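You operate a simulated robot arm through the tools that you are given. There is no shell and no other tool. Be economical: measure what you need, move in short steps, check, and stop when the job is done.

Carry out the task below with a simulated robot arm. There is one attempt and no reset: what you move stays moved.

## Task
Shut the label drawer. Put the round bottle on the top of the steel table away on the filling table top. Take the wiping pad on the burner table top and put it away on the top of the can bench. Put the dial thermometer on the top of the front drum a. Fetch the collared bottle marked "yellow" from the can ledge and stand it in the fl tub. Turn the speed knob to 60 rpm. Fetch the black cup from the top of the rusty table and set it on top of the beige small box on the top of the dark low table. Open the upper glove drawer. The order is free. Set down upright: round bottle, dial thermometer, collared bottle, cup.
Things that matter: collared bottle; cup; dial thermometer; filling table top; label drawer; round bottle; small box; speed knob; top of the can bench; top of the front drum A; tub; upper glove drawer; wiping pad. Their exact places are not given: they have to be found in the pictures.

Only the result counts: the job must be done as asked and must still hold three seconds after the hand-in. Knocking over, shifting, dropping, spilling or breaking anything else fails it.

## Robot
A 6-joint arm with a fingered hand on a trunk, on a base that drives. Base frame: it is fixed to the floor where the robot stands at the start and does not move with it; the origin is under the middle of the robot, x ahead of it, y to its left, z up. Lengths are in cm, angles in degrees, forces in N, time in s.
With the tool pointing down near the work surface it reaches from about 10 to 50 cm from the robot's upright axis, wherever it stands. Its first joint turns from -166.0 to 166.0 degrees. Places, roughly: collared bottle [-50, 950, 50]; cup [-625, 925, 75]; dial thermometer [-75, 925, 50]; filling table top [-700, 900, 40]; label drawer [50, 0, 60]; round bottle [25, 300, 75]; small box [-800, 875, 50]; speed knob [-540, 950, 110]; top of the can bench [10, 490, 70]; top of the front drum A (26x26 cm) [-8, 1292, 74]; tub (24x33 cm) [-14, 578, 72]; upper glove drawer [-970, 940, 100]; wiping pad (7x10x3 cm) [-30, 800, 70]. Payload 3.1 kg.
The TCP is the grasp point between the finger pads, 2.2 cm short of the fingertips. In the tool frame z runs along the fingers and y along their closing line. The gripper opens to 13.2 cm. The gripper's body begins 6 cm behind the TCP. The gripper is a hand of 4 fingers: y runs from the thumb to the fingers, the wrist lies at [0, 0, -21.8] in the tool frame.
Orientation is that of the tool frame in the base frame, as a unit quaternion [x, y, z, w]. With the fingers straight down and closing along the base's y, the tool's x points along the base's -x, its y along +y and its z along -z.

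## Interface
- The arm moves only by the tool move_arm. Its argument "motion" is a list of rows, each an object (a shift or turn left out is 0) with "rot": the turn, a rotation vector about the base's x, y, z in units of 5 degrees (1.0 is 5 degrees), a list of three; "delta_pos": the shift along the base's x, y, z in units of 30 mm (1.0 is 30 mm), a list of three. In form: [{"rot": [wx, wy, wz], "delta_pos": [dx, dy, dz]}, ...]. A call has 1 to 12 rows; each row shifts and turns the commanded pose from where the row before left it. A call with a number of a shift or a turn outside -1 to 1 is refused whole. A row lasts 0.2 s, in which the tool goes at most 5 cm and 8.6 degrees; a call with a longer step from one row to the next is refused whole. A pose out of reach is approached as far as the arm can. The call stops where the force on the tool passes 40 N (or 10 N more than at its start, if that is more) or the arm is blocked; 0.2 s more then pass. In this call time passes only in rows, and 0.2 s behind the last. It gives the time, the measured TCP pose, the force on the tool (base axes), the opening and the grip force at its end, in the units of the frame above (readings bear some noise), with the torque about the TCP (base axes, N m) and any sound that the robot's microphone picked up.
- Cameras (640 x 400 px; columns grow to the right, rows downward): "scene" is now at [-0.07, 11.99, 145.59]; the picture's right is [-0.32, -0.95, 0.00], its down [-0.82, 0.28, -0.50] and it looks along [0.48, -0.16, -0.86] (base axes); focal length 286 px, centre (320, 200). "wrist" rides on the gripper at [5.3, -5.3, -8.4] in the tool frame; the picture's right is [0.71, 0.71, 0.00], its down [-0.53, 0.53, -0.67] and it looks along [-0.47, 0.47, 0.74] (tool axes); focal length 247 px, centre (320, 200).
- get_image(camera): a new picture of that camera. It takes no simulated time.
- raise_lower(by): slides the trunk up (or, below 0, down) by that many cm; the arm and the scene camera ride with it, the base frame stays. It gives what a move gives, with no picture.
- drive_base(legs): drives the robot by 1 to 6 legs, each [ahead, left, turn to the left] in cm, cm and degrees, along the robot's own axes; the way and the turn of a leg run together, so that a leg with both is an arc; at most 150 cm and 180 degrees a leg. The arm and the cameras ride along, it lands a little off, and it stops where it bumps. It gives what a move gives.
- move_fingers(finger1, finger2, finger3, thumb_bend): sets how far each is bent, from 0 (flat) to 1 (curled in); at 0.3 the hand is open as for a grip, at 0.7 the pads meet at the TCP. One left out holds its place. A second passes; each finger stops where it meets its share of the squeeze, and holds until it gets a number again. It is the only way to open and close the hand. It gives what a move gives, with no picture; readings hold the bend of each and the force on the fingers (four entries, about 0 where the hand has none), thumb and palm.
- head_to(pan, tilt): turns the head with the scene camera to pan (to the left, within 155 degrees either way) and tilt (down, from -29 to 69), counted from straight ahead of the robot. It gives what a move gives.
- point_at(camera, pixels): for up to 12 pixels [column, row] of the newest picture of that camera ("zoom" is the newest enlarged one), the place [x, y, z] in the base frame of the surface seen there, good to about 0.2 cm, but the place of the scene camera against the robot may be out by one fixed shift of up to 1.2 cm in any direction. It takes no simulated time.
- enlarge(camera, box): a new picture of the part [left, top, right, bottom] of that camera's present view, enlarged. It takes no simulated time.
- sign_off(): hands the job in; it is judged then, once.

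Go step by step. Measure first, check grasps and placings, and put right what went wrong. The budget is 131 turns and 132 pictures, counting those below and the enlarged ones. Unless the task says otherwise, let go and move clear before handing in.

The tools are called by a JSON object that holds its "api" and its "payload". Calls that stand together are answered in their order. move_arm: Moves the arm, as the interface text tells. Its arguments: {"type":"object","properties":{"motion":{"type":"array","items":{"type":"object","properties":{"rot":{"type":"array","items":{"type":"number"}},"delta_pos":{"type":"array","items":{"type":"number"}}}}}},"required":["motion"]} The other tools are called the same way: raise_lower (by) slides the trunk up or down; move_fingers (finger1, finger2, finger3, thumb_bend) moves the fingers one by one; drive_base (legs) drives the base; head_to (pan, tilt) turns the head that bears the scene camera; get_image (camera) takes a picture; point_at (camera, pixels) gives the place of the surface under pixels of a picture; enlarge (camera, box) takes an enlarged picture of a part of a camera's view; sign_off () hands the job in.

At the start:

```text
t: 0.0
position: [33.02, -7.54, 80.79]
orientation: [0.0, 1.0, 0.0, -0.001]
contact_force: [-0.2, -0.7, 1.3]
ft_torque: [0.0, -0.03, 0.0]
finger_gap: 13.19
grip_force: 0.1
shape: jaw
bend: [0.3, 0.3, 0.3, 0.3]
finger forces: [0.1, 0.1, 0.1, 0.0, 0.0, 0.1]
trunk travel left (down, up): [-15.0, 23.6]
robot x, y, heading: [0.02, -0.1, -0.0]
head pan, tilt: [-18.8, 59.8]
```

scene: 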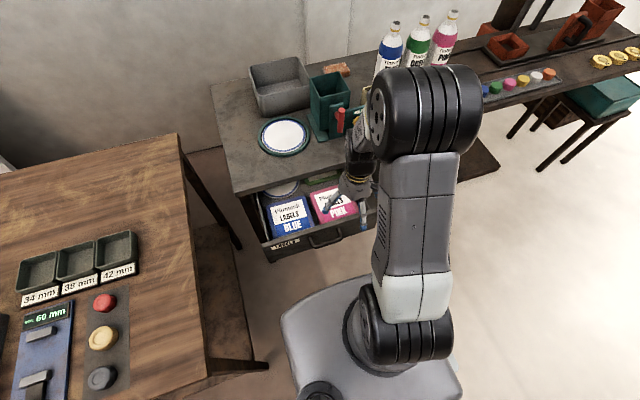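
wrist: 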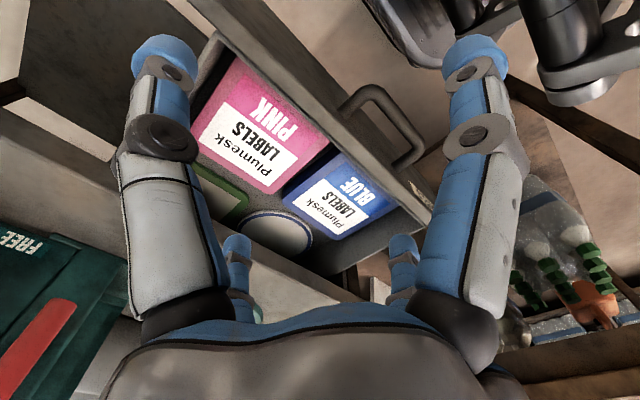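

The label drawer stands open in front of the robot, with its handle near scene pixel (327,238). I'll measure the drawer front and the table edge.

{"api": "point_at", "payload": {"camera": "scene", "pixels": [[327, 240], [313, 234], [280, 250], [355, 220], [235, 190], [340, 168], [275, 240], [290, 135], [330, 130]]}}

{"api": "point_at", "payload": {"camera": "wrist", "pixels": [[395, 125], [345, 100], [410, 160], [330, 110], [430, 210]]}}

{"api": "enlarge", "payload": {"camera": "scene", "box": [220, 120, 420, 270]}}

```text
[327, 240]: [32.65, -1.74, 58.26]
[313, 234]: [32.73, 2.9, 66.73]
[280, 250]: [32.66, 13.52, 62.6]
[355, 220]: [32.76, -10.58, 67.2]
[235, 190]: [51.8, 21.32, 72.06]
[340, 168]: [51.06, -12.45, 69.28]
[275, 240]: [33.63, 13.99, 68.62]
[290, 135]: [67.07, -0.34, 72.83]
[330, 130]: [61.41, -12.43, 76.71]
```

```text
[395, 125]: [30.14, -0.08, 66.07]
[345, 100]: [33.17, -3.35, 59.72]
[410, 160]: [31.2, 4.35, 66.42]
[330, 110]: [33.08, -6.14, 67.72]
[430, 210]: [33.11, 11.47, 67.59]
```

```text
2.67 times, centred on (320, 195) of scene
```

zoom: 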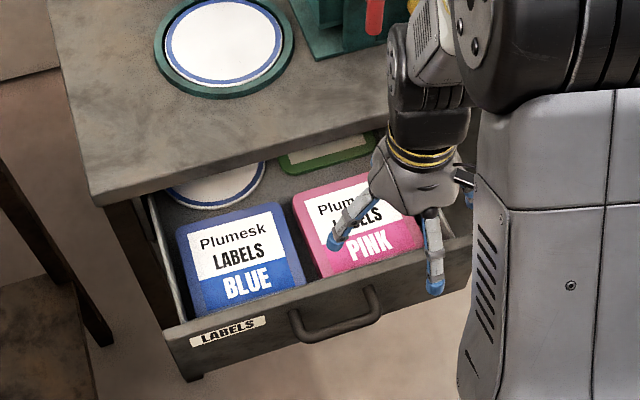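

The drawer front is at x≈32.8 with its handle at x≈30, y≈-4..5, z≈66, and the table edge is at x≈52. I'll close the hand, go in front of the handle and push forward.

{"api": "move_fingers", "payload": {"finger1": 0.7, "finger2": 0.7, "finger3": 0.7, "thumb_bend": 0.7}}

{"api": "move_arm", "payload": {"motion": [{"delta_pos": [-1, 0.9, 0]}, {"delta_pos": [-1, 0.9, 0]}, {"delta_pos": [-1, 0.9, 0]}, {"delta_pos": [0, 0, -1]}, {"delta_pos": [0, 0, -1]}, {"delta_pos": [0, 0, -1]}, {"delta_pos": [0, 0, -1]}, {"delta_pos": [0, 0, -1]}, {"delta_pos": [0, 0, -0.1]}]}}

{"api": "get_image", "payload": {"camera": "scene"}}

```text
t: 1.0
position: [33.07, -7.52, 81.03]
orientation: [0.0, 1.0, 0.0, 0.0]
contact_force: [-0.2, 0.3, -0.3]
ft_torque: [0.0, 0.03, 0.03]
finger_gap: 0.02
grip_force: 0.1
shape: fingers
bend: [0.69, 0.69, 0.69, 0.69]
finger forces: [0.0, 0.0, 0.0, 0.0, 0.0, 0.1]
trunk travel left (down, up): [-15.0, 23.6]
robot x, y, heading: [0.12, 0.05, -0.1]
head pan, tilt: [-18.8, 59.8]
```

```text
t: 3.0
position: [24.06, 0.64, 65.59]
orientation: [0.0, 1.0, 0.0, -0.001]
contact_force: [0.1, 0.4, -0.2]
ft_torque: [0.05, -0.01, 0.02]
finger_gap: 0.0
grip_force: 0.1
shape: fingers
bend: [0.69, 0.69, 0.69, 0.69]
finger forces: [0.1, 0.0, 0.1, 0.0, 0.0, 0.0]
trunk travel left (down, up): [-15.0, 23.6]
robot x, y, heading: [0.26, -0.02, 0.0]
head pan, tilt: [-18.8, 59.8]
```

```text
128 pictures are left
```

scene: 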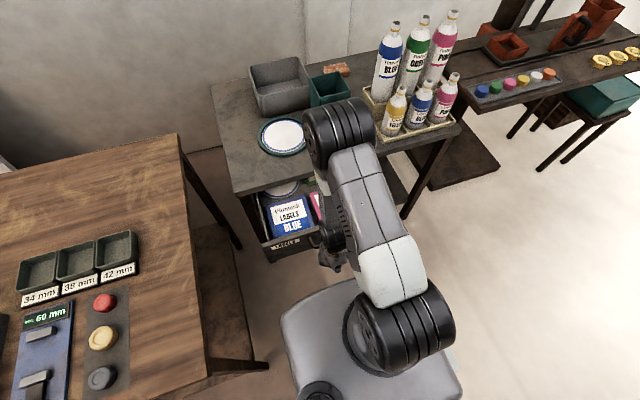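

The hand is in front of the handle, so I'll push in +x.

{"api": "move_arm", "payload": {"motion": [{"delta_pos": [0.8, 0, 0]}, {"delta_pos": [0.8, 0, 0]}, {"delta_pos": [0.8, 0, 0]}, {"delta_pos": [0.8, 0, 0]}, {"delta_pos": [0.8, 0, 0]}, {"delta_pos": [0.8, 0, 0]}, {"delta_pos": [0.8, 0, 0]}, {"delta_pos": [0.8, 0, 0]}, {"delta_pos": [0.5, 0, 0]}]}}

{"api": "get_image", "payload": {"camera": "scene"}}

```text
t: 5.0
position: [44.26, 0.87, 65.78]
orientation: [0.001, 1.0, 0.001, -0.002]
contact_force: [-12.8, 1.4, 4.1]
ft_torque: [-0.01, -0.23, 0.03]
finger_gap: 0.0
grip_force: 6.5
shape: fingers
bend: [0.67, 0.68, 0.71, 0.68]
finger forces: [0.0, 0.1, 13.0, 0.0, 0.1, 0.0]
trunk travel left (down, up): [-15.0, 23.6]
robot x, y, heading: [-0.14, -0.13, 0.1]
head pan, tilt: [-18.8, 59.8]
```

```text
127 pictures are left
```

scene: 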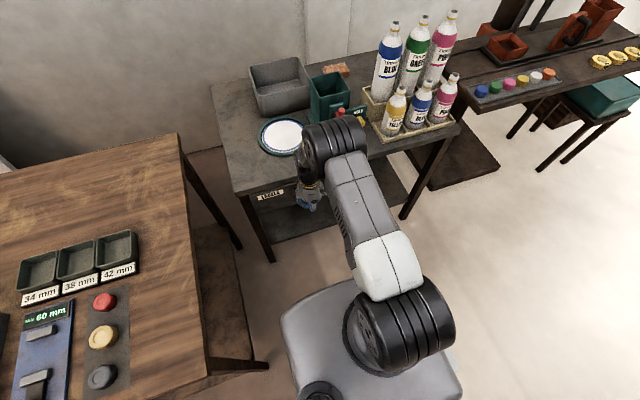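

Nearly shut. I'll push on until it stops.

{"api": "move_arm", "payload": {"motion": [{"delta_pos": [0.5, 0, 0]}, {"delta_pos": [0.5, 0, 0]}, {"delta_pos": [0.5, 0, 0]}, {"delta_pos": [0.4, 0, 0]}, {"delta_pos": [0.4, 0, 0]}]}}

{"api": "enlarge", "payload": {"camera": "scene", "box": [220, 120, 420, 270]}}

{"api": "point_at", "payload": {"camera": "zoom", "pixels": [[130, 200], [95, 200], [130, 180], [150, 205]]}}

```text
t: 5.6
position: [46.27, 0.59, 65.67]
orientation: [-0.002, 1.0, 0.001, -0.011]
contact_force: [-15.8, 0.8, 22.1]
ft_torque: [0.04, -0.25, 0.14]
finger_gap: 0.46
grip_force: 14.9
shape: fingers
bend: [0.63, 0.7, 0.73, 0.7]
finger forces: [0.1, 5.9, 21.5, 0.0, 2.2, 0.0]
trunk travel left (down, up): [-15.0, 23.6]
robot x, y, heading: [-0.5, 0.23, 0.2]
head pan, tilt: [-18.8, 59.8]
stopped in row 2: the force on the tool passed its limit at 48 N (the readings are from after the stop); the commanded pose is now the measured one
```

```text
2.67 times, centred on (320, 195) of scene
```

zoom: 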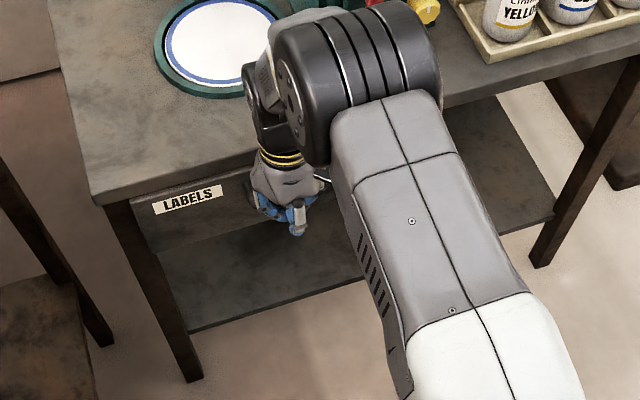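

```text
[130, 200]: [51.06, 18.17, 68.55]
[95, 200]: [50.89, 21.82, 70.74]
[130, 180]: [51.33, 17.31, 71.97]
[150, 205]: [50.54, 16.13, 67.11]
```

The drawer face is at about x=50.5, roughly flush with the table edge at 51. I'll back off and check how much travel is left.

{"api": "move_arm", "payload": {"motion": [{"delta_pos": [-0.8, 0, 0]}, {"delta_pos": [-1, 0, 0]}, {"delta_pos": [-1, 0, 0]}, {"delta_pos": [-1, 0, 0]}, {"delta_pos": [-1, 0, 0]}, {"delta_pos": [-1, 0, 0]}]}}

{"api": "enlarge", "payload": {"camera": "scene", "box": [220, 150, 340, 225]}}

{"api": "point_at", "payload": {"camera": "zoom", "pixels": [[150, 210], [190, 260], [260, 240], [400, 210], [330, 180], [130, 290], [110, 250]]}}

{"api": "get_image", "payload": {"camera": "wrist"}}

```text
t: 7.0
position: [29.05, 0.68, 65.57]
orientation: [0.0, 1.0, 0.0, -0.009]
contact_force: [0.4, 0.5, -0.5]
ft_torque: [0.0, 0.03, 0.02]
finger_gap: 0.03
grip_force: 0.2
shape: fingers
bend: [0.68, 0.68, 0.72, 0.68]
finger forces: [0.1, 0.1, 0.0, 0.0, 0.1, 0.0]
trunk travel left (down, up): [-15.0, 23.6]
robot x, y, heading: [-0.07, 0.19, 0.2]
head pan, tilt: [-18.8, 59.8]
```

```text
5.33 times, centred on (280, 188) of scene
```

zoom: 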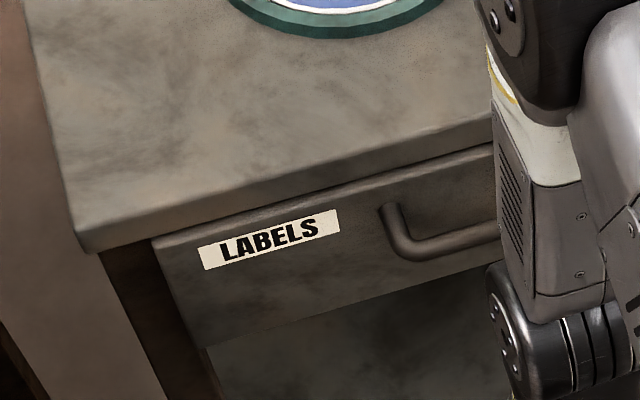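

```text
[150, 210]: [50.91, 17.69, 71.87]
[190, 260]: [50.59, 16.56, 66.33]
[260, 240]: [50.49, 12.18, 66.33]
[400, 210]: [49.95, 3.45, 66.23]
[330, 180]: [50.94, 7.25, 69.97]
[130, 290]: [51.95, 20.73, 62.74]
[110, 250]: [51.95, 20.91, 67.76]
```

```text
124 pictures are left
```

wrist: 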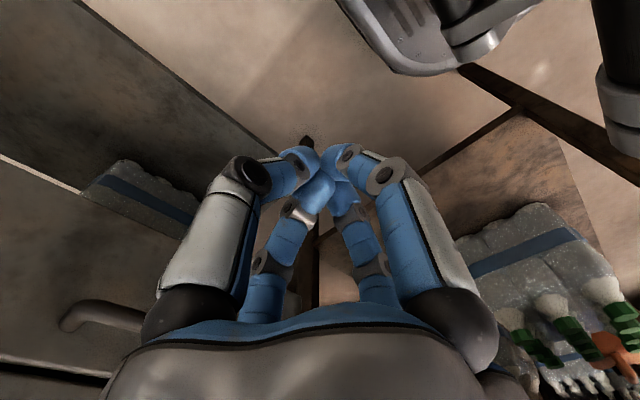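

The face is at x=50.5. I'll push once more to make sure it is at its hard stop.

{"api": "move_arm", "payload": {"motion": [{"delta_pos": [1, 0, 0]}, {"delta_pos": [1, 0, 0]}, {"delta_pos": [1, 0, 0]}, {"delta_pos": [1, 0, 0]}, {"delta_pos": [1, 0, 0]}, {"delta_pos": [0.5, 0, 0]}, {"delta_pos": [0.3, 0, 0]}, {"delta_pos": [0.3, 0, 0]}, {"delta_pos": [0.3, 0, 0]}, {"delta_pos": [0.3, 0, 0]}, {"delta_pos": [0.3, 0, 0]}]}}

{"api": "enlarge", "payload": {"camera": "scene", "box": [220, 150, 340, 225]}}

{"api": "point_at", "payload": {"camera": "zoom", "pixels": [[190, 260], [260, 240]]}}

```text
t: 8.8
position: [46.14, 0.75, 65.62]
orientation: [-0.003, 1.0, -0.001, -0.019]
contact_force: [-18.9, 0.4, 25.2]
ft_torque: [0.09, -0.33, 0.18]
finger_gap: 0.52
grip_force: 18.2
shape: fingers
bend: [0.63, 0.7, 0.72, 0.7]
finger forces: [0.1, 9.0, 23.1, 0.1, 2.9, 0.0]
trunk travel left (down, up): [-15.0, 23.6]
robot x, y, heading: [-0.27, -0.09, -0.0]
head pan, tilt: [-18.8, 59.8]
stopped in row 9: the force on the tool passed its limit at 46 N (the readings are from after the stop); the commanded pose is now the measured one
```

```text
5.33 times, centred on (280, 188) of scene
```

zoom: 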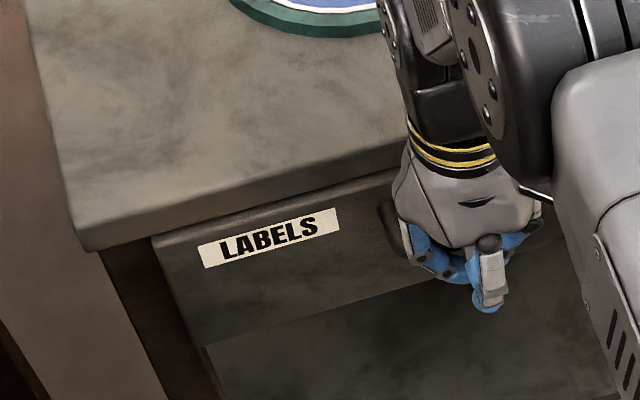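

```text
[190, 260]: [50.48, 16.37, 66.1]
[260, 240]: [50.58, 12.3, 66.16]
```

The face did not move under 46 N, so the drawer is shut. I'll retract, raise the arm and look to the left along +y.

{"api": "move_arm", "payload": {"motion": [{"delta_pos": [-0.8, 0, 0]}, {"delta_pos": [-1, 0, 0]}, {"delta_pos": [-1, 0, 0]}, {"delta_pos": [-1, 0, 0]}, {"delta_pos": [-1, 0, 0]}, {"delta_pos": [-1, 0, 0.7]}, {"delta_pos": [0, 0, 1]}, {"delta_pos": [0, 0, 1]}, {"delta_pos": [0, 0, 1]}, {"delta_pos": [0, 0, 1]}, {"delta_pos": [0, 0, 1]}, {"delta_pos": [0, 0, 1]}]}}

{"api": "head_to", "payload": {"pan": 90, "tilt": 35}}

{"api": "get_image", "payload": {"camera": "scene"}}

```text
t: 11.4
position: [29.02, 0.55, 85.29]
orientation: [-0.002, 1.0, 0.0, -0.018]
contact_force: [0.4, -0.6, -0.3]
ft_torque: [0.0, 0.0, 0.0]
finger_gap: 0.0
grip_force: 0.1
shape: fingers
bend: [0.68, 0.68, 0.72, 0.68]
finger forces: [0.0, 0.0, 0.0, 0.0, 0.0, 0.0]
trunk travel left (down, up): [-15.0, 23.6]
robot x, y, heading: [-0.15, 0.19, -0.2]
head pan, tilt: [-18.8, 59.8]
```

```text
t: 13.2
position: [29.02, 0.63, 85.17]
orientation: [-0.002, 1.0, 0.0, -0.019]
contact_force: [-1.1, -0.2, -0.6]
ft_torque: [-0.04, -0.04, 0.03]
finger_gap: 0.01
grip_force: 0.1
shape: fingers
bend: [0.68, 0.68, 0.72, 0.68]
finger forces: [0.0, 0.1, 0.1, 0.0, 0.0, 0.1]
trunk travel left (down, up): [-15.0, 23.6]
robot x, y, heading: [-0.02, -0.01, 0.1]
head pan, tilt: [90.0, 35.0]
```

```text
122 pictures are left
```

scene: 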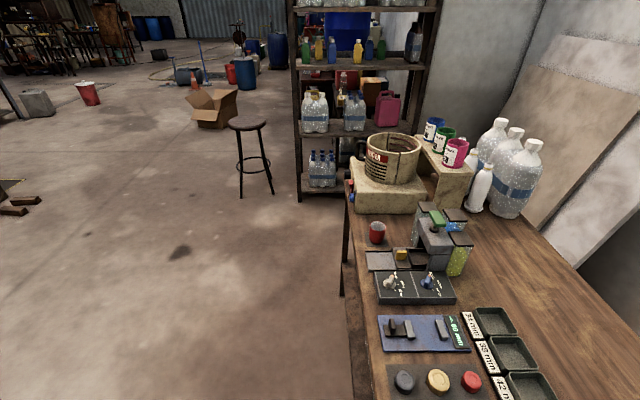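

A wooden table runs along the right side of this view, with a shelf beyond it. I'll measure where the free floor is.

{"api": "point_at", "payload": {"camera": "scene", "pixels": [[347, 190], [365, 330], [346, 290], [300, 195], [272, 190], [240, 190], [215, 120], [320, 180], [290, 20], [470, 185], [392, 160], [296, 80]]}}

{"api": "head_to", "payload": {"pan": 90, "tilt": 10}}

{"api": "get_image", "payload": {"camera": "scene"}}

```text
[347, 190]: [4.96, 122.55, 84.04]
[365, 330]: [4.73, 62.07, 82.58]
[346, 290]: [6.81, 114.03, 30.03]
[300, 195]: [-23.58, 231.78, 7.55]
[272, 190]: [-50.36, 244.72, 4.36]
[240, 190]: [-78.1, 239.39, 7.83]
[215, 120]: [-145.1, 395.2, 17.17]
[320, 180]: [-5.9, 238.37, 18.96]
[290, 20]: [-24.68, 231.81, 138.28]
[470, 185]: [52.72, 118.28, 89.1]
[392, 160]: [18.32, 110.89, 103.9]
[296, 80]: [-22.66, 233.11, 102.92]
```

```text
t: 14.1
position: [29.12, 0.59, 85.22]
orientation: [-0.001, 1.0, 0.0, -0.018]
contact_force: [0.4, 0.8, 0.4]
ft_torque: [0.03, -0.02, -0.01]
finger_gap: 0.0
grip_force: 0.0
shape: fingers
bend: [0.68, 0.68, 0.72, 0.68]
finger forces: [0.0, 0.0, 0.0, 0.1, 0.0, 0.0]
trunk travel left (down, up): [-15.0, 23.6]
robot x, y, heading: [-0.11, 0.07, 0.2]
head pan, tilt: [90.0, 10.0]
```

```text
121 pictures are left
```

scene: 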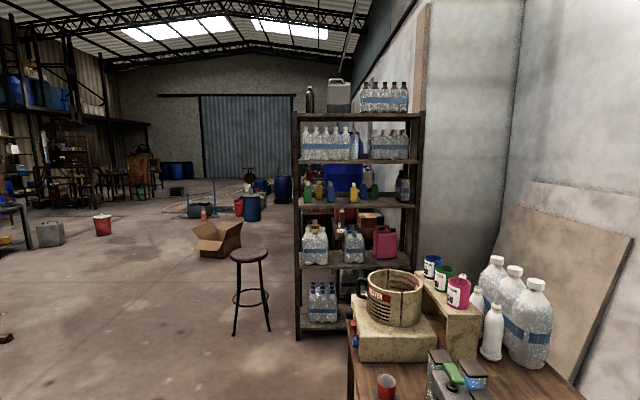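

The stool stands at x −85..−48, y≈240 and the shelf begins at x≈−24, y≈232. I'll check behind the robot before backing up.

{"api": "head_to", "payload": {"pan": 140, "tilt": 30}}

{"api": "get_image", "payload": {"camera": "scene"}}

```text
t: 15.3
position: [29.07, 0.59, 85.21]
orientation: [-0.002, 1.0, -0.001, -0.018]
contact_force: [0.3, 0.2, -0.3]
ft_torque: [0.0, 0.0, 0.05]
finger_gap: 0.0
grip_force: 0.0
shape: fingers
bend: [0.68, 0.68, 0.72, 0.68]
finger forces: [0.0, 0.0, 0.0, 0.1, 0.0, 0.0]
trunk travel left (down, up): [-15.0, 23.6]
robot x, y, heading: [0.21, -0.08, 0.1]
head pan, tilt: [140.0, 30.0]
```

```text
120 pictures are left
```

scene: 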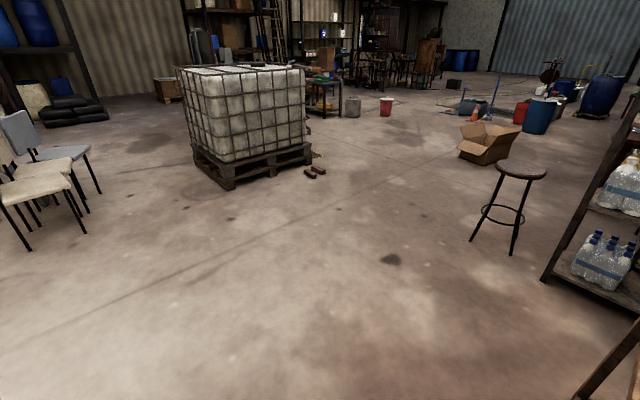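

It is clear behind. I'll back out, turn left and drive alongside the shelf up to y≈300.

{"api": "drive_base", "payload": {"legs": [[-110, 0, 0], [0, 0, 90], [150, 0, 0], [140, 0, 0]]}}

{"api": "head_to", "payload": {"pan": -80, "tilt": 25}}

{"api": "get_image", "payload": {"camera": "scene"}}

{"api": "head_to", "payload": {"pan": -15, "tilt": 25}}

{"api": "get_image", "payload": {"camera": "scene"}}

```text
t: 36.6
position: [-111.94, 290.24, 85.24]
orientation: [-0.704, 0.71, -0.014, -0.013]
contact_force: [1.0, -0.2, -0.3]
ft_torque: [0.0, 0.02, 0.01]
finger_gap: 0.0
grip_force: 0.0
shape: fingers
bend: [0.68, 0.68, 0.72, 0.68]
finger forces: [0.0, 0.0, 0.0, 0.1, 0.0, 0.0]
trunk travel left (down, up): [-15.0, 23.6]
robot x, y, heading: [-111.97, 261.1, 89.4]
head pan, tilt: [140.0, 30.0]
stopped in leg 4: the robot was blocked; the commanded pose is now the measured one
```

```text
t: 39.8
position: [-112.04, 290.15, 85.22]
orientation: [-0.704, 0.71, -0.015, -0.012]
contact_force: [0.0, -0.3, 0.2]
ft_torque: [0.01, -0.03, -0.01]
finger_gap: 0.03
grip_force: 0.0
shape: fingers
bend: [0.68, 0.68, 0.72, 0.68]
finger forces: [0.0, 0.0, 0.1, 0.1, 0.0, 0.1]
trunk travel left (down, up): [-15.0, 23.6]
robot x, y, heading: [-111.73, 261.17, 89.5]
head pan, tilt: [-80.0, 25.0]
```

```text
119 pictures are left
```

scene: 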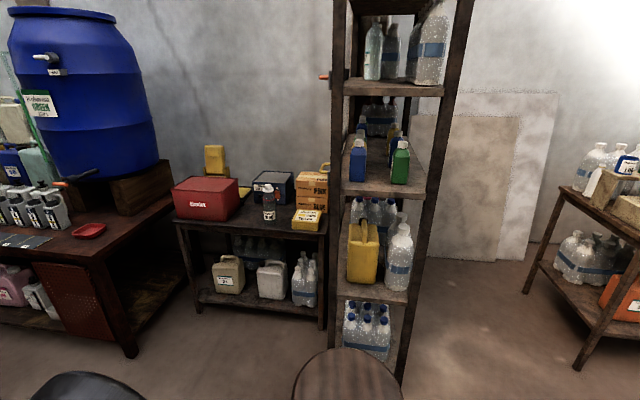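

```text
t: 41.1
position: [-112.03, 290.07, 85.25]
orientation: [-0.705, 0.708, -0.014, -0.013]
contact_force: [-0.2, 0.4, -0.5]
ft_torque: [-0.02, -0.01, 0.01]
finger_gap: 0.0
grip_force: 0.1
shape: fingers
bend: [0.68, 0.68, 0.72, 0.68]
finger forces: [0.0, 0.1, 0.1, 0.1, 0.1, 0.1]
trunk travel left (down, up): [-15.0, 23.6]
robot x, y, heading: [-111.85, 261.06, 89.2]
head pan, tilt: [-15.0, 25.0]
```

```text
118 pictures are left
```

scene: 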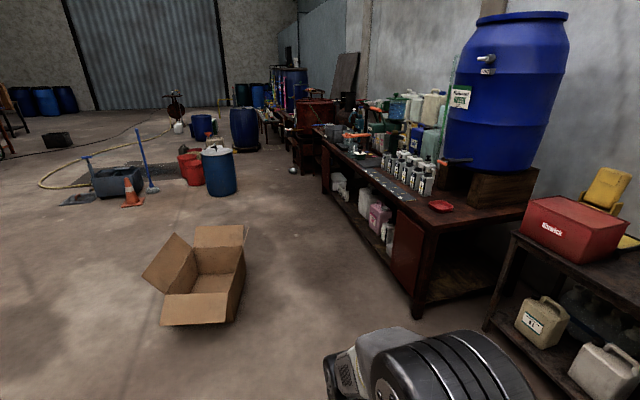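

The drive was blocked at y=261, probably by the stool on my right. I'll measure the stool and the box.

{"api": "point_at", "payload": {"camera": "scene", "pixels": [[162, 322], [230, 315], [143, 270], [250, 225], [418, 312], [436, 205], [345, 130], [520, 235], [205, 230]]}}

{"api": "head_to", "payload": {"pan": -80, "tilt": 60}}

{"api": "get_image", "payload": {"camera": "scene"}}

{"api": "point_at", "payload": {"camera": "scene", "pixels": [[345, 200], [300, 150], [400, 150], [350, 100], [350, 260], [250, 300]]}}

```text
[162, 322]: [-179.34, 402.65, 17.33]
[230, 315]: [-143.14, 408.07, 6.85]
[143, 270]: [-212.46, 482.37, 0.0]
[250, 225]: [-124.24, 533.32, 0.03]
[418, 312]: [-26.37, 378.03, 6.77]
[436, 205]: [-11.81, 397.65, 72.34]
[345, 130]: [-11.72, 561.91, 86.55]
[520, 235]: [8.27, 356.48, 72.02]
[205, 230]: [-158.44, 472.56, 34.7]
```

```text
t: 42.5
position: [-112.08, 290.16, 85.26]
orientation: [-0.705, 0.709, -0.014, -0.013]
contact_force: [0.4, 0.5, -0.6]
ft_torque: [0.02, 0.03, -0.01]
finger_gap: 0.0
grip_force: 0.1
shape: fingers
bend: [0.68, 0.68, 0.72, 0.68]
finger forces: [0.0, 0.0, 0.0, 0.1, 0.0, 0.0]
trunk travel left (down, up): [-15.0, 23.6]
robot x, y, heading: [-111.88, 260.84, 89.4]
head pan, tilt: [-80.0, 60.0]
```

```text
117 pictures are left
```

scene: 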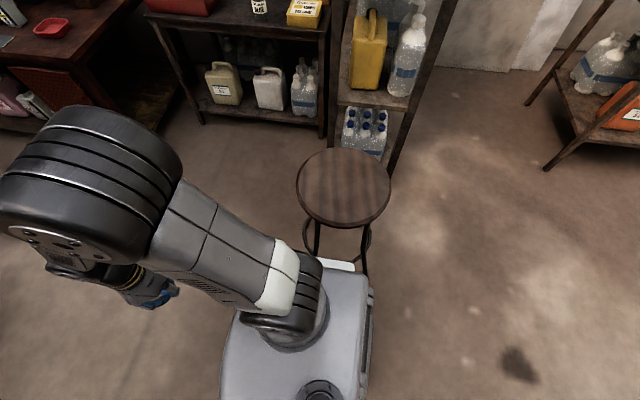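

```text
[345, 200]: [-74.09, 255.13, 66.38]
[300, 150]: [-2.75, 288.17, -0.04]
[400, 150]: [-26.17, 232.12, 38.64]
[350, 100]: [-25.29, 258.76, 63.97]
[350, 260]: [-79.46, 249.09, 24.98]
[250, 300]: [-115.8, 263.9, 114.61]
```

The robot's right rear side is next to the stool. I'll step left away from it, then check the stool and the bottle table.

{"api": "drive_base", "payload": {"legs": [[0, 22, 0], [60, 0, 0]]}}

{"api": "head_to", "payload": {"pan": -110, "tilt": 40}}

{"api": "get_image", "payload": {"camera": "scene"}}

```text
t: 47.2
position: [-132.54, 350.85, 85.23]
orientation: [-0.699, 0.714, -0.014, -0.012]
contact_force: [-0.4, 0.3, -0.3]
ft_torque: [-0.07, 0.0, 0.0]
finger_gap: 0.0
grip_force: 0.0
shape: fingers
bend: [0.68, 0.68, 0.72, 0.68]
finger forces: [0.1, 0.0, 0.1, 0.1, 0.1, 0.0]
trunk travel left (down, up): [-15.0, 23.6]
robot x, y, heading: [-132.68, 321.55, 88.7]
head pan, tilt: [-80.0, 60.0]
```

```text
t: 48.1
position: [-132.7, 350.82, 85.19]
orientation: [-0.7, 0.714, -0.014, -0.013]
contact_force: [-0.3, -0.1, 0.0]
ft_torque: [-0.01, -0.01, -0.03]
finger_gap: 0.0
grip_force: 0.1
shape: fingers
bend: [0.68, 0.68, 0.72, 0.68]
finger forces: [0.0, 0.0, 0.0, 0.0, 0.0, 0.0]
trunk travel left (down, up): [-15.0, 23.6]
robot x, y, heading: [-132.68, 321.73, 88.7]
head pan, tilt: [-110.0, 40.0]
```

```text
116 pictures are left
```

scene: 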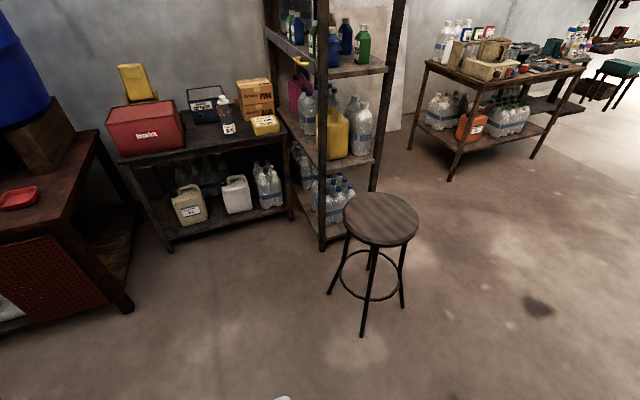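

{"api": "point_at", "payload": {"camera": "scene", "pixels": [[363, 333], [330, 292], [403, 305], [369, 267], [380, 217], [343, 215], [418, 215], [322, 248], [228, 128], [160, 150], [280, 125], [170, 250]]}}

{"api": "enlarge", "payload": {"camera": "scene", "box": [100, 60, 300, 185]}}

```text
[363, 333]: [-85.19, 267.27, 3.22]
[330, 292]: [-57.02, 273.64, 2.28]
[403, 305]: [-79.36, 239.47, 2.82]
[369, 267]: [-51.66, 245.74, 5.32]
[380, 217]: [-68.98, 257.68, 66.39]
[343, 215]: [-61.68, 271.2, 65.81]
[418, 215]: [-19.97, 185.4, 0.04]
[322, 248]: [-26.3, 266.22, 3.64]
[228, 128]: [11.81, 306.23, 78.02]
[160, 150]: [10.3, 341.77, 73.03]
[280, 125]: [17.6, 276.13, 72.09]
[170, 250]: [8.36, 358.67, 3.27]
```

```text
3.20 times, centred on (200, 122) of scene
```

zoom: 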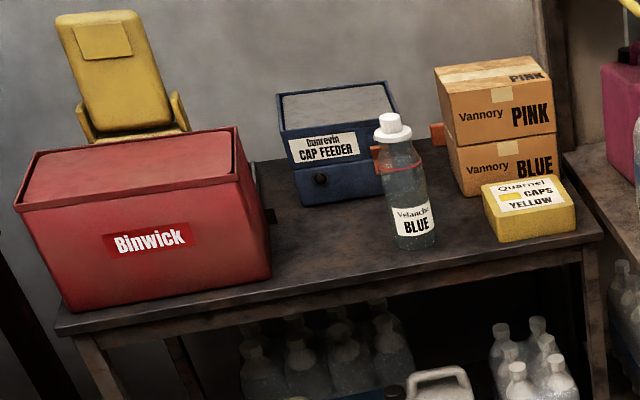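

The stool hasn't moved. The round bottle stands near (13,306) on the steel table, so I'll drive to face it.

{"api": "drive_base", "payload": {"legs": [[0, -52, 0], [0, 0, -88.7], [50, -8, 0]]}}

{"api": "head_to", "payload": {"pan": 0, "tilt": 50}}

{"api": "get_image", "payload": {"camera": "scene"}}

```text
t: 57.5
position: [-1.03, 311.58, 85.19]
orientation: [0.006, 1.0, 0.0, -0.019]
contact_force: [0.4, 0.1, 0.0]
ft_torque: [0.05, 0.0, -0.01]
finger_gap: 0.0
grip_force: 0.1
shape: fingers
bend: [0.68, 0.68, 0.72, 0.68]
finger forces: [0.1, 0.1, 0.0, 0.1, 0.1, 0.0]
trunk travel left (down, up): [-15.0, 23.6]
robot x, y, heading: [-30.31, 311.52, -1.0]
head pan, tilt: [-110.0, 40.0]
```

```text
t: 59.4
position: [-1.06, 311.39, 85.22]
orientation: [0.006, 1.0, -0.001, -0.018]
contact_force: [-0.5, 0.4, -0.4]
ft_torque: [-0.03, 0.0, 0.0]
finger_gap: 0.0
grip_force: 0.1
shape: fingers
bend: [0.68, 0.68, 0.72, 0.68]
finger forces: [0.0, 0.0, 0.1, 0.0, 0.0, 0.1]
trunk travel left (down, up): [-15.0, 23.6]
robot x, y, heading: [-30.2, 311.18, -1.3]
head pan, tilt: [0.0, 50.0]
```

```text
114 pictures are left
```

scene: 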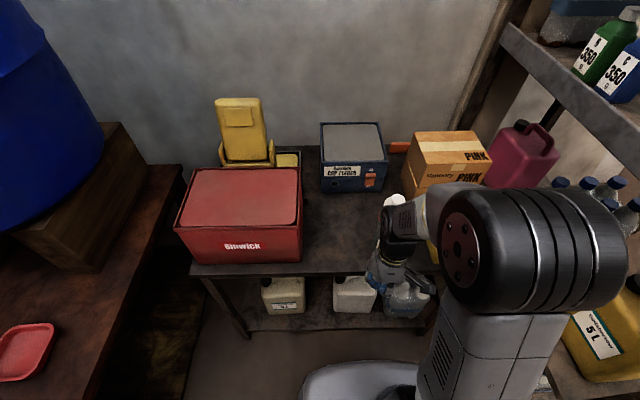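

The arm hides the bottle. I'll raise the trunk and swing the hand left to see it clearly.

{"api": "raise_lower", "payload": {"by": 15}}

{"api": "move_arm", "payload": {"motion": [{"delta_pos": [0, 1, 0]}, {"delta_pos": [0, 1, 0]}, {"delta_pos": [0, 1, 0]}, {"delta_pos": [0, 1, 0]}, {"delta_pos": [0, 1, 0]}, {"delta_pos": [0, 1, 0]}]}}

{"api": "get_image", "payload": {"camera": "scene"}}

```text
t: 61.2
position: [-1.08, 311.51, 100.14]
orientation: [0.007, 1.0, -0.001, -0.018]
contact_force: [-0.1, 0.2, -0.2]
ft_torque: [0.02, 0.0, 0.01]
finger_gap: 0.0
grip_force: 0.2
shape: fingers
bend: [0.68, 0.68, 0.72, 0.68]
finger forces: [0.0, 0.0, 0.1, 0.0, 0.1, 0.0]
trunk travel left (down, up): [-30.0, 8.6]
robot x, y, heading: [-30.23, 311.19, -0.7]
head pan, tilt: [0.0, 50.0]
```

```text
t: 62.6
position: [-1.13, 329.68, 100.16]
orientation: [0.006, 1.0, -0.001, -0.019]
contact_force: [0.2, 0.3, 0.0]
ft_torque: [0.0, -0.03, 0.02]
finger_gap: 0.0
grip_force: 0.0
shape: fingers
bend: [0.68, 0.68, 0.72, 0.68]
finger forces: [0.1, 0.1, 0.0, 0.0, 0.1, 0.0]
trunk travel left (down, up): [-30.0, 8.6]
robot x, y, heading: [-30.36, 311.36, -1.1]
head pan, tilt: [0.0, 50.0]
```

```text
113 pictures are left
```

scene: 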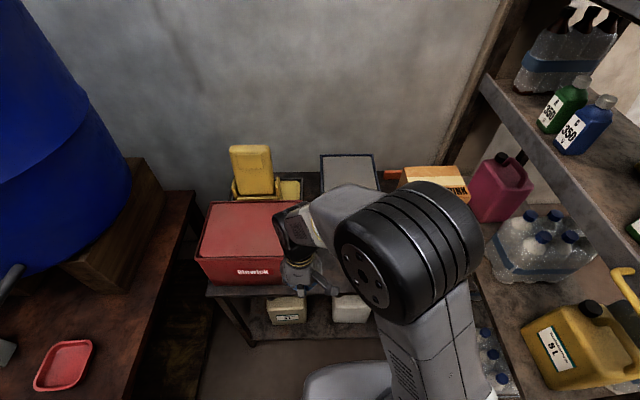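

It is still hidden. I'll move the hand right, so that the wrist camera looks onto the bottle.

{"api": "move_arm", "payload": {"motion": [{"delta_pos": [0, -1, 0]}, {"delta_pos": [0, -1, 0]}, {"delta_pos": [0, -1, 0]}, {"delta_pos": [0, -1, 0]}, {"delta_pos": [0, -1, 0]}, {"delta_pos": [0, -1, 0]}, {"delta_pos": [0, -1, 0]}, {"delta_pos": [0, -1, 0]}, {"delta_pos": [0, -1, 0]}, {"delta_pos": [0, -1, 0]}, {"delta_pos": [0, -1, 0]}]}}

{"api": "move_fingers", "payload": {"finger1": 0.3, "finger2": 0.3, "finger3": 0.3, "thumb_bend": 0.3}}

{"api": "get_image", "payload": {"camera": "wrist"}}

{"api": "get_image", "payload": {"camera": "scene"}}

```text
t: 65.0
position: [-1.19, 296.4, 100.27]
orientation: [0.006, 1.0, -0.001, -0.018]
contact_force: [-0.6, 0.5, -1.0]
ft_torque: [0.01, 0.0, 0.03]
finger_gap: 0.0
grip_force: 0.0
shape: fingers
bend: [0.68, 0.68, 0.72, 0.68]
finger forces: [0.0, 0.1, 0.1, 0.0, 0.0, 0.0]
trunk travel left (down, up): [-30.0, 8.6]
robot x, y, heading: [-30.34, 311.43, -0.7]
head pan, tilt: [0.0, 50.0]
```

```text
t: 66.0
position: [-1.09, 296.53, 100.25]
orientation: [0.007, 1.0, -0.001, -0.018]
contact_force: [-0.6, -0.1, 0.2]
ft_torque: [0.04, -0.02, -0.02]
finger_gap: 8.74
grip_force: 0.0
shape: fingers
bend: [0.3, 0.3, 0.3, 0.3]
finger forces: [0.0, 0.0, 0.0, 0.0, 0.1, 0.0]
trunk travel left (down, up): [-30.0, 8.6]
robot x, y, heading: [-30.05, 311.61, -1.2]
head pan, tilt: [0.0, 50.0]
```

```text
112 pictures are left
```

wrist: 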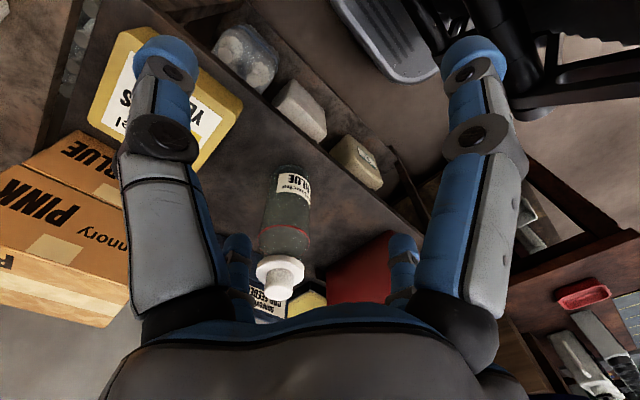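

```text
111 pictures are left
```

scene: 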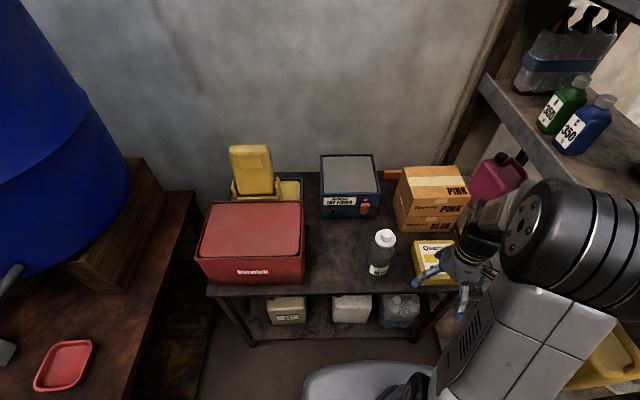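

Now the bottle is visible at scene pixel (382,255) and in the wrist view. I'll measure it.

{"api": "point_at", "payload": {"camera": "scene", "pixels": [[384, 234], [384, 240], [380, 262], [371, 262], [391, 262], [378, 274], [376, 233], [393, 233], [383, 250]]}}

{"api": "point_at", "payload": {"camera": "wrist", "pixels": [[288, 172], [286, 210], [283, 240], [278, 275], [286, 293], [265, 210], [308, 210], [262, 262], [303, 270]]}}

{"api": "enlarge", "payload": {"camera": "scene", "box": [330, 205, 490, 305]}}

```text
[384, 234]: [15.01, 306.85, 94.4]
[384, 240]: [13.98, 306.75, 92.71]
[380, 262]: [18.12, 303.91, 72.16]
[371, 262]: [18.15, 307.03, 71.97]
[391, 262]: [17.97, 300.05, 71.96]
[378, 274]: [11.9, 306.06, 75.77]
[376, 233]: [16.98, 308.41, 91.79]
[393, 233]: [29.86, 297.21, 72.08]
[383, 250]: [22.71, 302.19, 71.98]
```

```text
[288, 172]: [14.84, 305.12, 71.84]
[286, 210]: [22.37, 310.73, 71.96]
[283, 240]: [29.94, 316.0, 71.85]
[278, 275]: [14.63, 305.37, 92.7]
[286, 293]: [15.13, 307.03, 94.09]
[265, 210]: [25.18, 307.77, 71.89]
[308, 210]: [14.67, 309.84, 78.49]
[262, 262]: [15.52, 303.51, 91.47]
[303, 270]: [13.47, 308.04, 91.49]
```

```text
4.00 times, centred on (410, 255) of scene
```

zoom: 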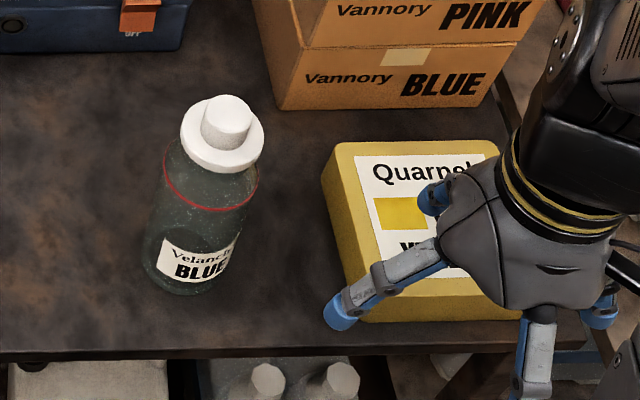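

The bottle stands at about (15,306), from z 72 to 94.4, roughly 6.5 cm across. I'll go above it with the hand open and check the alignment with the wrist camera.

{"api": "move_arm", "payload": {"motion": [{"delta_pos": [0.9, 0.53, 0]}, {"delta_pos": [0.9, 0.53, 0]}, {"delta_pos": [0.9, 0.53, 0]}, {"delta_pos": [0.9, 0.53, 0]}, {"delta_pos": [0.9, 0.53, 0]}, {"delta_pos": [0.87, 0.53, -0.4]}]}}

{"api": "get_image", "payload": {"camera": "wrist"}}

{"api": "get_image", "payload": {"camera": "scene"}}

```text
t: 67.4
position: [15.14, 306.01, 98.93]
orientation: [0.006, 1.0, -0.001, -0.019]
contact_force: [0.0, 0.3, 0.4]
ft_torque: [-0.03, 0.01, 0.01]
finger_gap: 8.73
grip_force: 0.1
shape: fingers
bend: [0.3, 0.3, 0.3, 0.3]
finger forces: [0.1, 0.1, 0.0, 0.0, 0.0, 0.0]
trunk travel left (down, up): [-30.0, 8.6]
robot x, y, heading: [-30.15, 311.44, -1.0]
head pan, tilt: [0.0, 50.0]
```

```text
109 pictures are left
```

wrist: 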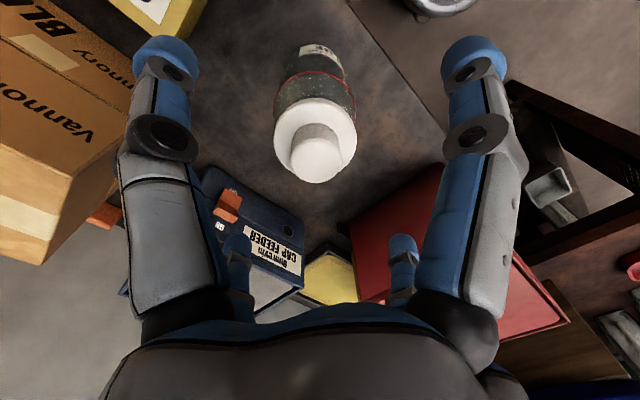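

```text
108 pictures are left
```

scene: 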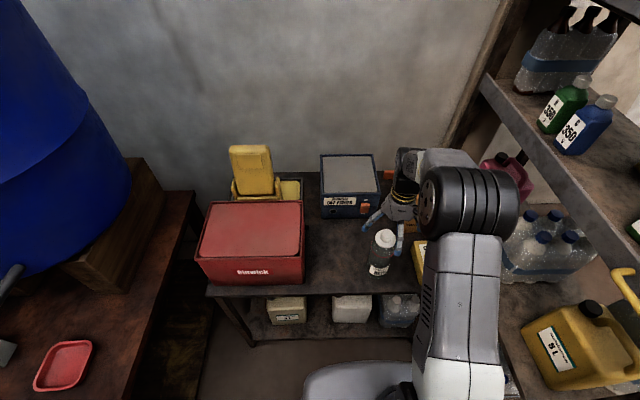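

The cap is centred on the TCP axis in the wrist view (nub at about (316,150), where I expected it). I'll descend to z≈89.3 and grip.

{"api": "move_arm", "payload": {"motion": [{"delta_pos": [0, 0, -0.8]}, {"delta_pos": [0, 0, -0.8]}, {"delta_pos": [0, 0, -0.8]}, {"delta_pos": [0, 0, -0.8]}]}}

{"api": "move_fingers", "payload": {"finger1": 0.65, "finger2": 0.65, "finger3": 0.65, "thumb_bend": 0.65}}

{"api": "get_image", "payload": {"camera": "wrist"}}

```text
t: 68.4
position: [14.92, 305.98, 89.3]
orientation: [0.007, 1.0, -0.001, -0.019]
contact_force: [0.3, 0.3, -0.2]
ft_torque: [0.01, 0.01, 0.01]
finger_gap: 8.76
grip_force: 0.1
shape: fingers
bend: [0.3, 0.3, 0.3, 0.3]
finger forces: [0.1, 0.0, 0.1, 0.0, 0.1, 0.1]
trunk travel left (down, up): [-30.0, 8.6]
robot x, y, heading: [-30.26, 311.96, -0.9]
head pan, tilt: [0.0, 50.0]
```

```text
t: 69.4
position: [14.91, 305.83, 89.3]
orientation: [0.007, 1.0, 0.0, -0.017]
contact_force: [1.8, -1.2, 6.0]
ft_torque: [-0.1, -0.1, 0.0]
finger_gap: 2.77
grip_force: 15.7
shape: fingers
bend: [0.56, 0.48, 0.47, 0.57]
finger forces: [5.7, 7.3, 8.0, 0.0, 10.3, 0.1]
trunk travel left (down, up): [-30.0, 8.6]
robot x, y, heading: [-30.22, 311.41, -1.1]
head pan, tilt: [0.0, 50.0]
```

```text
107 pictures are left
```

wrist: 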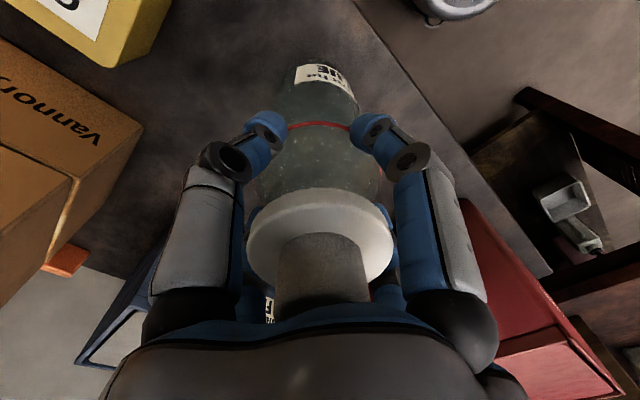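

Gripped all round at about 16 N. I'll lift gently and check that it holds.

{"api": "move_arm", "payload": {"motion": [{"delta_pos": [0, 0, 0.3]}, {"delta_pos": [0, 0, 0.6]}, {"delta_pos": [0, 0, 1]}, {"delta_pos": [0, 0, 1]}]}}

{"api": "get_image", "payload": {"camera": "wrist"}}

{"api": "get_image", "payload": {"camera": "scene"}}

```text
t: 70.4
position: [14.97, 305.92, 98.09]
orientation: [0.006, 1.0, 0.0, -0.019]
contact_force: [-0.2, -0.5, -4.9]
ft_torque: [-0.01, 0.01, 0.03]
finger_gap: 2.71
grip_force: 12.6
shape: fingers
bend: [0.57, 0.48, 0.47, 0.57]
finger forces: [4.9, 6.6, 5.8, 0.0, 8.2, 0.0]
trunk travel left (down, up): [-30.0, 8.6]
robot x, y, heading: [-30.58, 311.53, -1.0]
head pan, tilt: [0.0, 50.0]
```

```text
106 pictures are left
```

wrist: 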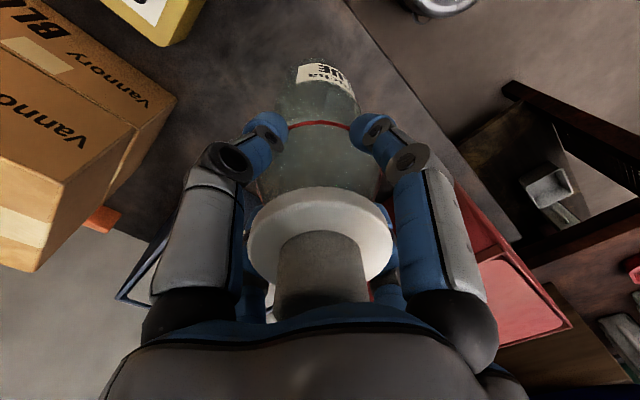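

```text
105 pictures are left
```

scene: 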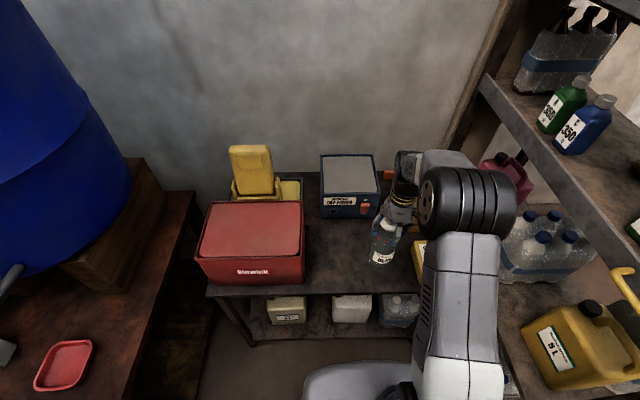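

It is held with a steady ~5 N load. I'll retract and back out, then turn towards −x and look for a path to the filling table.

{"api": "move_arm", "payload": {"motion": [{"delta_pos": [-0.8, 0, 0]}, {"delta_pos": [-1, 0, 0]}, {"delta_pos": [-1, 0, 0]}, {"delta_pos": [-1, 0, 0]}, {"delta_pos": [-0.8, 0, 0]}]}}

{"api": "drive_base", "payload": {"legs": [[-65, 0, 0], [0, 0, 135]]}}

{"api": "head_to", "payload": {"pan": 0, "tilt": 18}}

{"api": "get_image", "payload": {"camera": "scene"}}

{"api": "head_to", "payload": {"pan": 50, "tilt": 18}}

{"api": "get_image", "payload": {"camera": "scene"}}

```text
t: 71.6
position: [1.16, 306.03, 98.02]
orientation: [0.006, 1.0, -0.001, -0.018]
contact_force: [0.8, -0.5, -3.3]
ft_torque: [-0.01, 0.04, 0.02]
finger_gap: 2.69
grip_force: 13.0
shape: fingers
bend: [0.57, 0.48, 0.47, 0.57]
finger forces: [5.1, 6.5, 5.8, 0.0, 7.9, 0.1]
trunk travel left (down, up): [-30.0, 8.6]
robot x, y, heading: [-30.31, 311.25, -1.2]
head pan, tilt: [0.0, 50.0]
```

```text
t: 80.8
position: [-114.49, 338.69, 97.94]
orientation: [0.919, -0.394, 0.017, 0.006]
contact_force: [-0.1, 0.7, -4.3]
ft_torque: [-0.01, -0.07, -0.01]
finger_gap: 2.63
grip_force: 11.8
shape: fingers
bend: [0.57, 0.48, 0.47, 0.57]
finger forces: [4.5, 6.2, 5.8, 0.0, 7.8, 0.0]
trunk travel left (down, up): [-30.0, 8.6]
robot x, y, heading: [-96.35, 312.21, 133.6]
head pan, tilt: [0.0, 50.0]
```

```text
t: 81.8
position: [-114.51, 338.59, 98.1]
orientation: [0.919, -0.393, 0.018, 0.007]
contact_force: [-0.1, 0.1, -3.7]
ft_torque: [0.03, -0.04, 0.01]
finger_gap: 2.64
grip_force: 12.4
shape: fingers
bend: [0.57, 0.48, 0.47, 0.57]
finger forces: [4.5, 6.3, 5.9, 0.0, 7.9, 0.0]
trunk travel left (down, up): [-30.0, 8.6]
robot x, y, heading: [-96.12, 312.41, 133.5]
head pan, tilt: [0.0, 18.0]
```

```text
104 pictures are left
```

scene: 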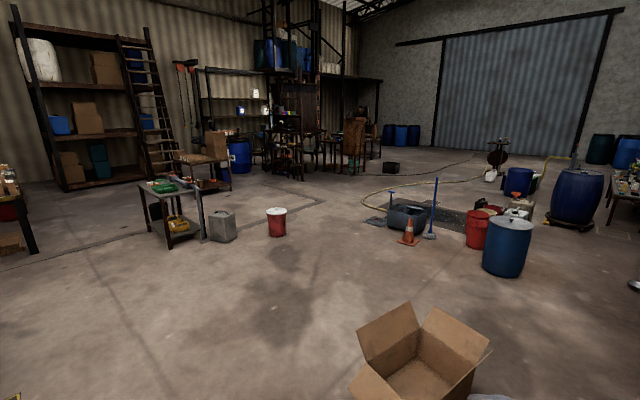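

```text
t: 82.9
position: [-114.33, 338.7, 98.06]
orientation: [0.919, -0.394, 0.017, 0.008]
contact_force: [-0.2, 0.2, -3.6]
ft_torque: [-0.02, -0.07, 0.02]
finger_gap: 2.61
grip_force: 12.3
shape: fingers
bend: [0.57, 0.48, 0.47, 0.57]
finger forces: [4.5, 6.2, 5.8, 0.0, 7.9, 0.1]
trunk travel left (down, up): [-30.0, 8.6]
robot x, y, heading: [-96.52, 312.73, 133.6]
head pan, tilt: [50.0, 18.0]
```

```text
103 pictures are left
```

scene: 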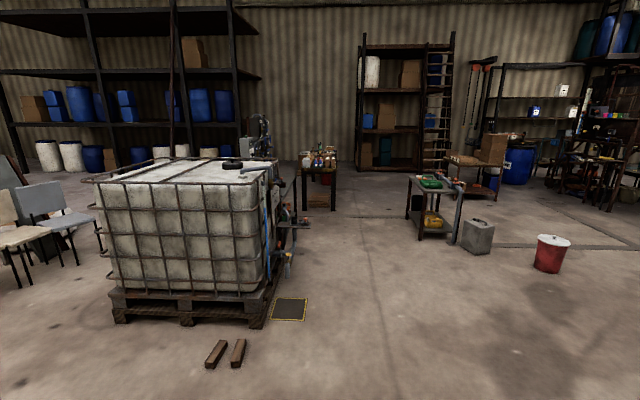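

I'll measure these landmarks in the newest view.

{"api": "point_at", "payload": {"camera": "scene", "pixels": [[550, 270], [478, 250], [422, 240], [432, 182], [480, 190], [515, 183], [310, 205], [270, 318], [612, 210], [605, 130], [290, 270], [440, 165]]}}

{"api": "head_to", "payload": {"pan": 10, "tilt": 10}}

{"api": "enlarge", "payload": {"camera": "scene", "box": [120, 100, 440, 300]}}

```text
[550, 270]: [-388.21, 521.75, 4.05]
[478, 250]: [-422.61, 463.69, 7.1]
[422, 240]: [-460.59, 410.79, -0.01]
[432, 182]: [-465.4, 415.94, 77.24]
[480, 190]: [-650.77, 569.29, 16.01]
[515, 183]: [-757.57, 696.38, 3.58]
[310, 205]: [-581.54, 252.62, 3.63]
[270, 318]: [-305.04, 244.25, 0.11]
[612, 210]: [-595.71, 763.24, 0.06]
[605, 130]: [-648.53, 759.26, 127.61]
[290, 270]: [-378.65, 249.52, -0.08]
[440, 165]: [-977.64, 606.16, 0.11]
```

```text
t: 84.0
position: [-114.37, 338.71, 97.95]
orientation: [0.919, -0.393, 0.017, 0.007]
contact_force: [0.5, 0.0, -3.6]
ft_torque: [-0.03, -0.07, -0.04]
finger_gap: 2.6
grip_force: 12.2
shape: fingers
bend: [0.57, 0.48, 0.47, 0.57]
finger forces: [4.5, 6.2, 5.8, 0.0, 7.8, 0.0]
trunk travel left (down, up): [-30.0, 8.6]
robot x, y, heading: [-96.53, 312.3, 133.3]
head pan, tilt: [10.0, 10.0]
```

```text
2.00 times, centred on (280, 200) of scene
```

zoom: 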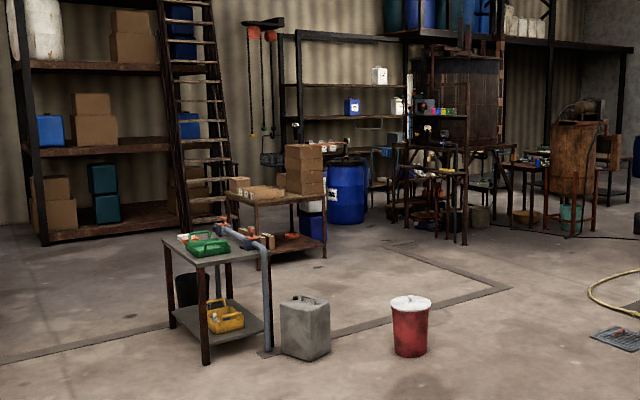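

{"api": "point_at", "payload": {"camera": "zoom", "pixels": [[463, 240], [455, 172], [388, 215], [510, 200], [525, 165], [590, 180], [592, 230], [560, 215], [410, 355], [635, 362], [600, 290], [345, 215]]}}

{"api": "enlarge", "payload": {"camera": "scene", "box": [260, 110, 440, 222]}}

```text
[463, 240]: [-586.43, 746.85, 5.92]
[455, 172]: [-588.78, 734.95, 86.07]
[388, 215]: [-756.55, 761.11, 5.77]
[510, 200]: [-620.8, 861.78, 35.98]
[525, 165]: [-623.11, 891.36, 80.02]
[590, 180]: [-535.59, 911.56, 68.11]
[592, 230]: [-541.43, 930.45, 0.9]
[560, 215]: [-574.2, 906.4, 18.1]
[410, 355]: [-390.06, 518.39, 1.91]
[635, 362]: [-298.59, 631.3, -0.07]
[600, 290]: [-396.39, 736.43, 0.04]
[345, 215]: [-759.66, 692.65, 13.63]
```

```text
3.56 times, centred on (350, 166) of scene
```

zoom: 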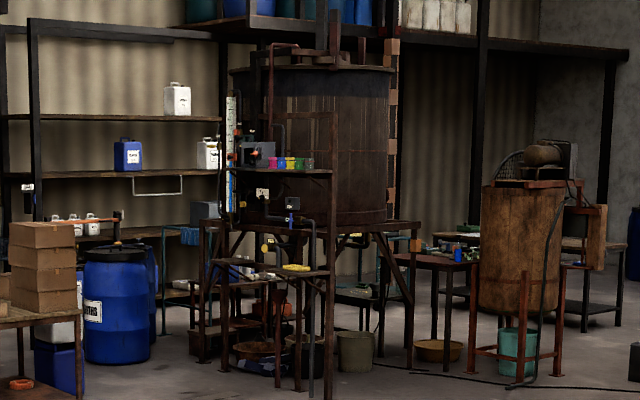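

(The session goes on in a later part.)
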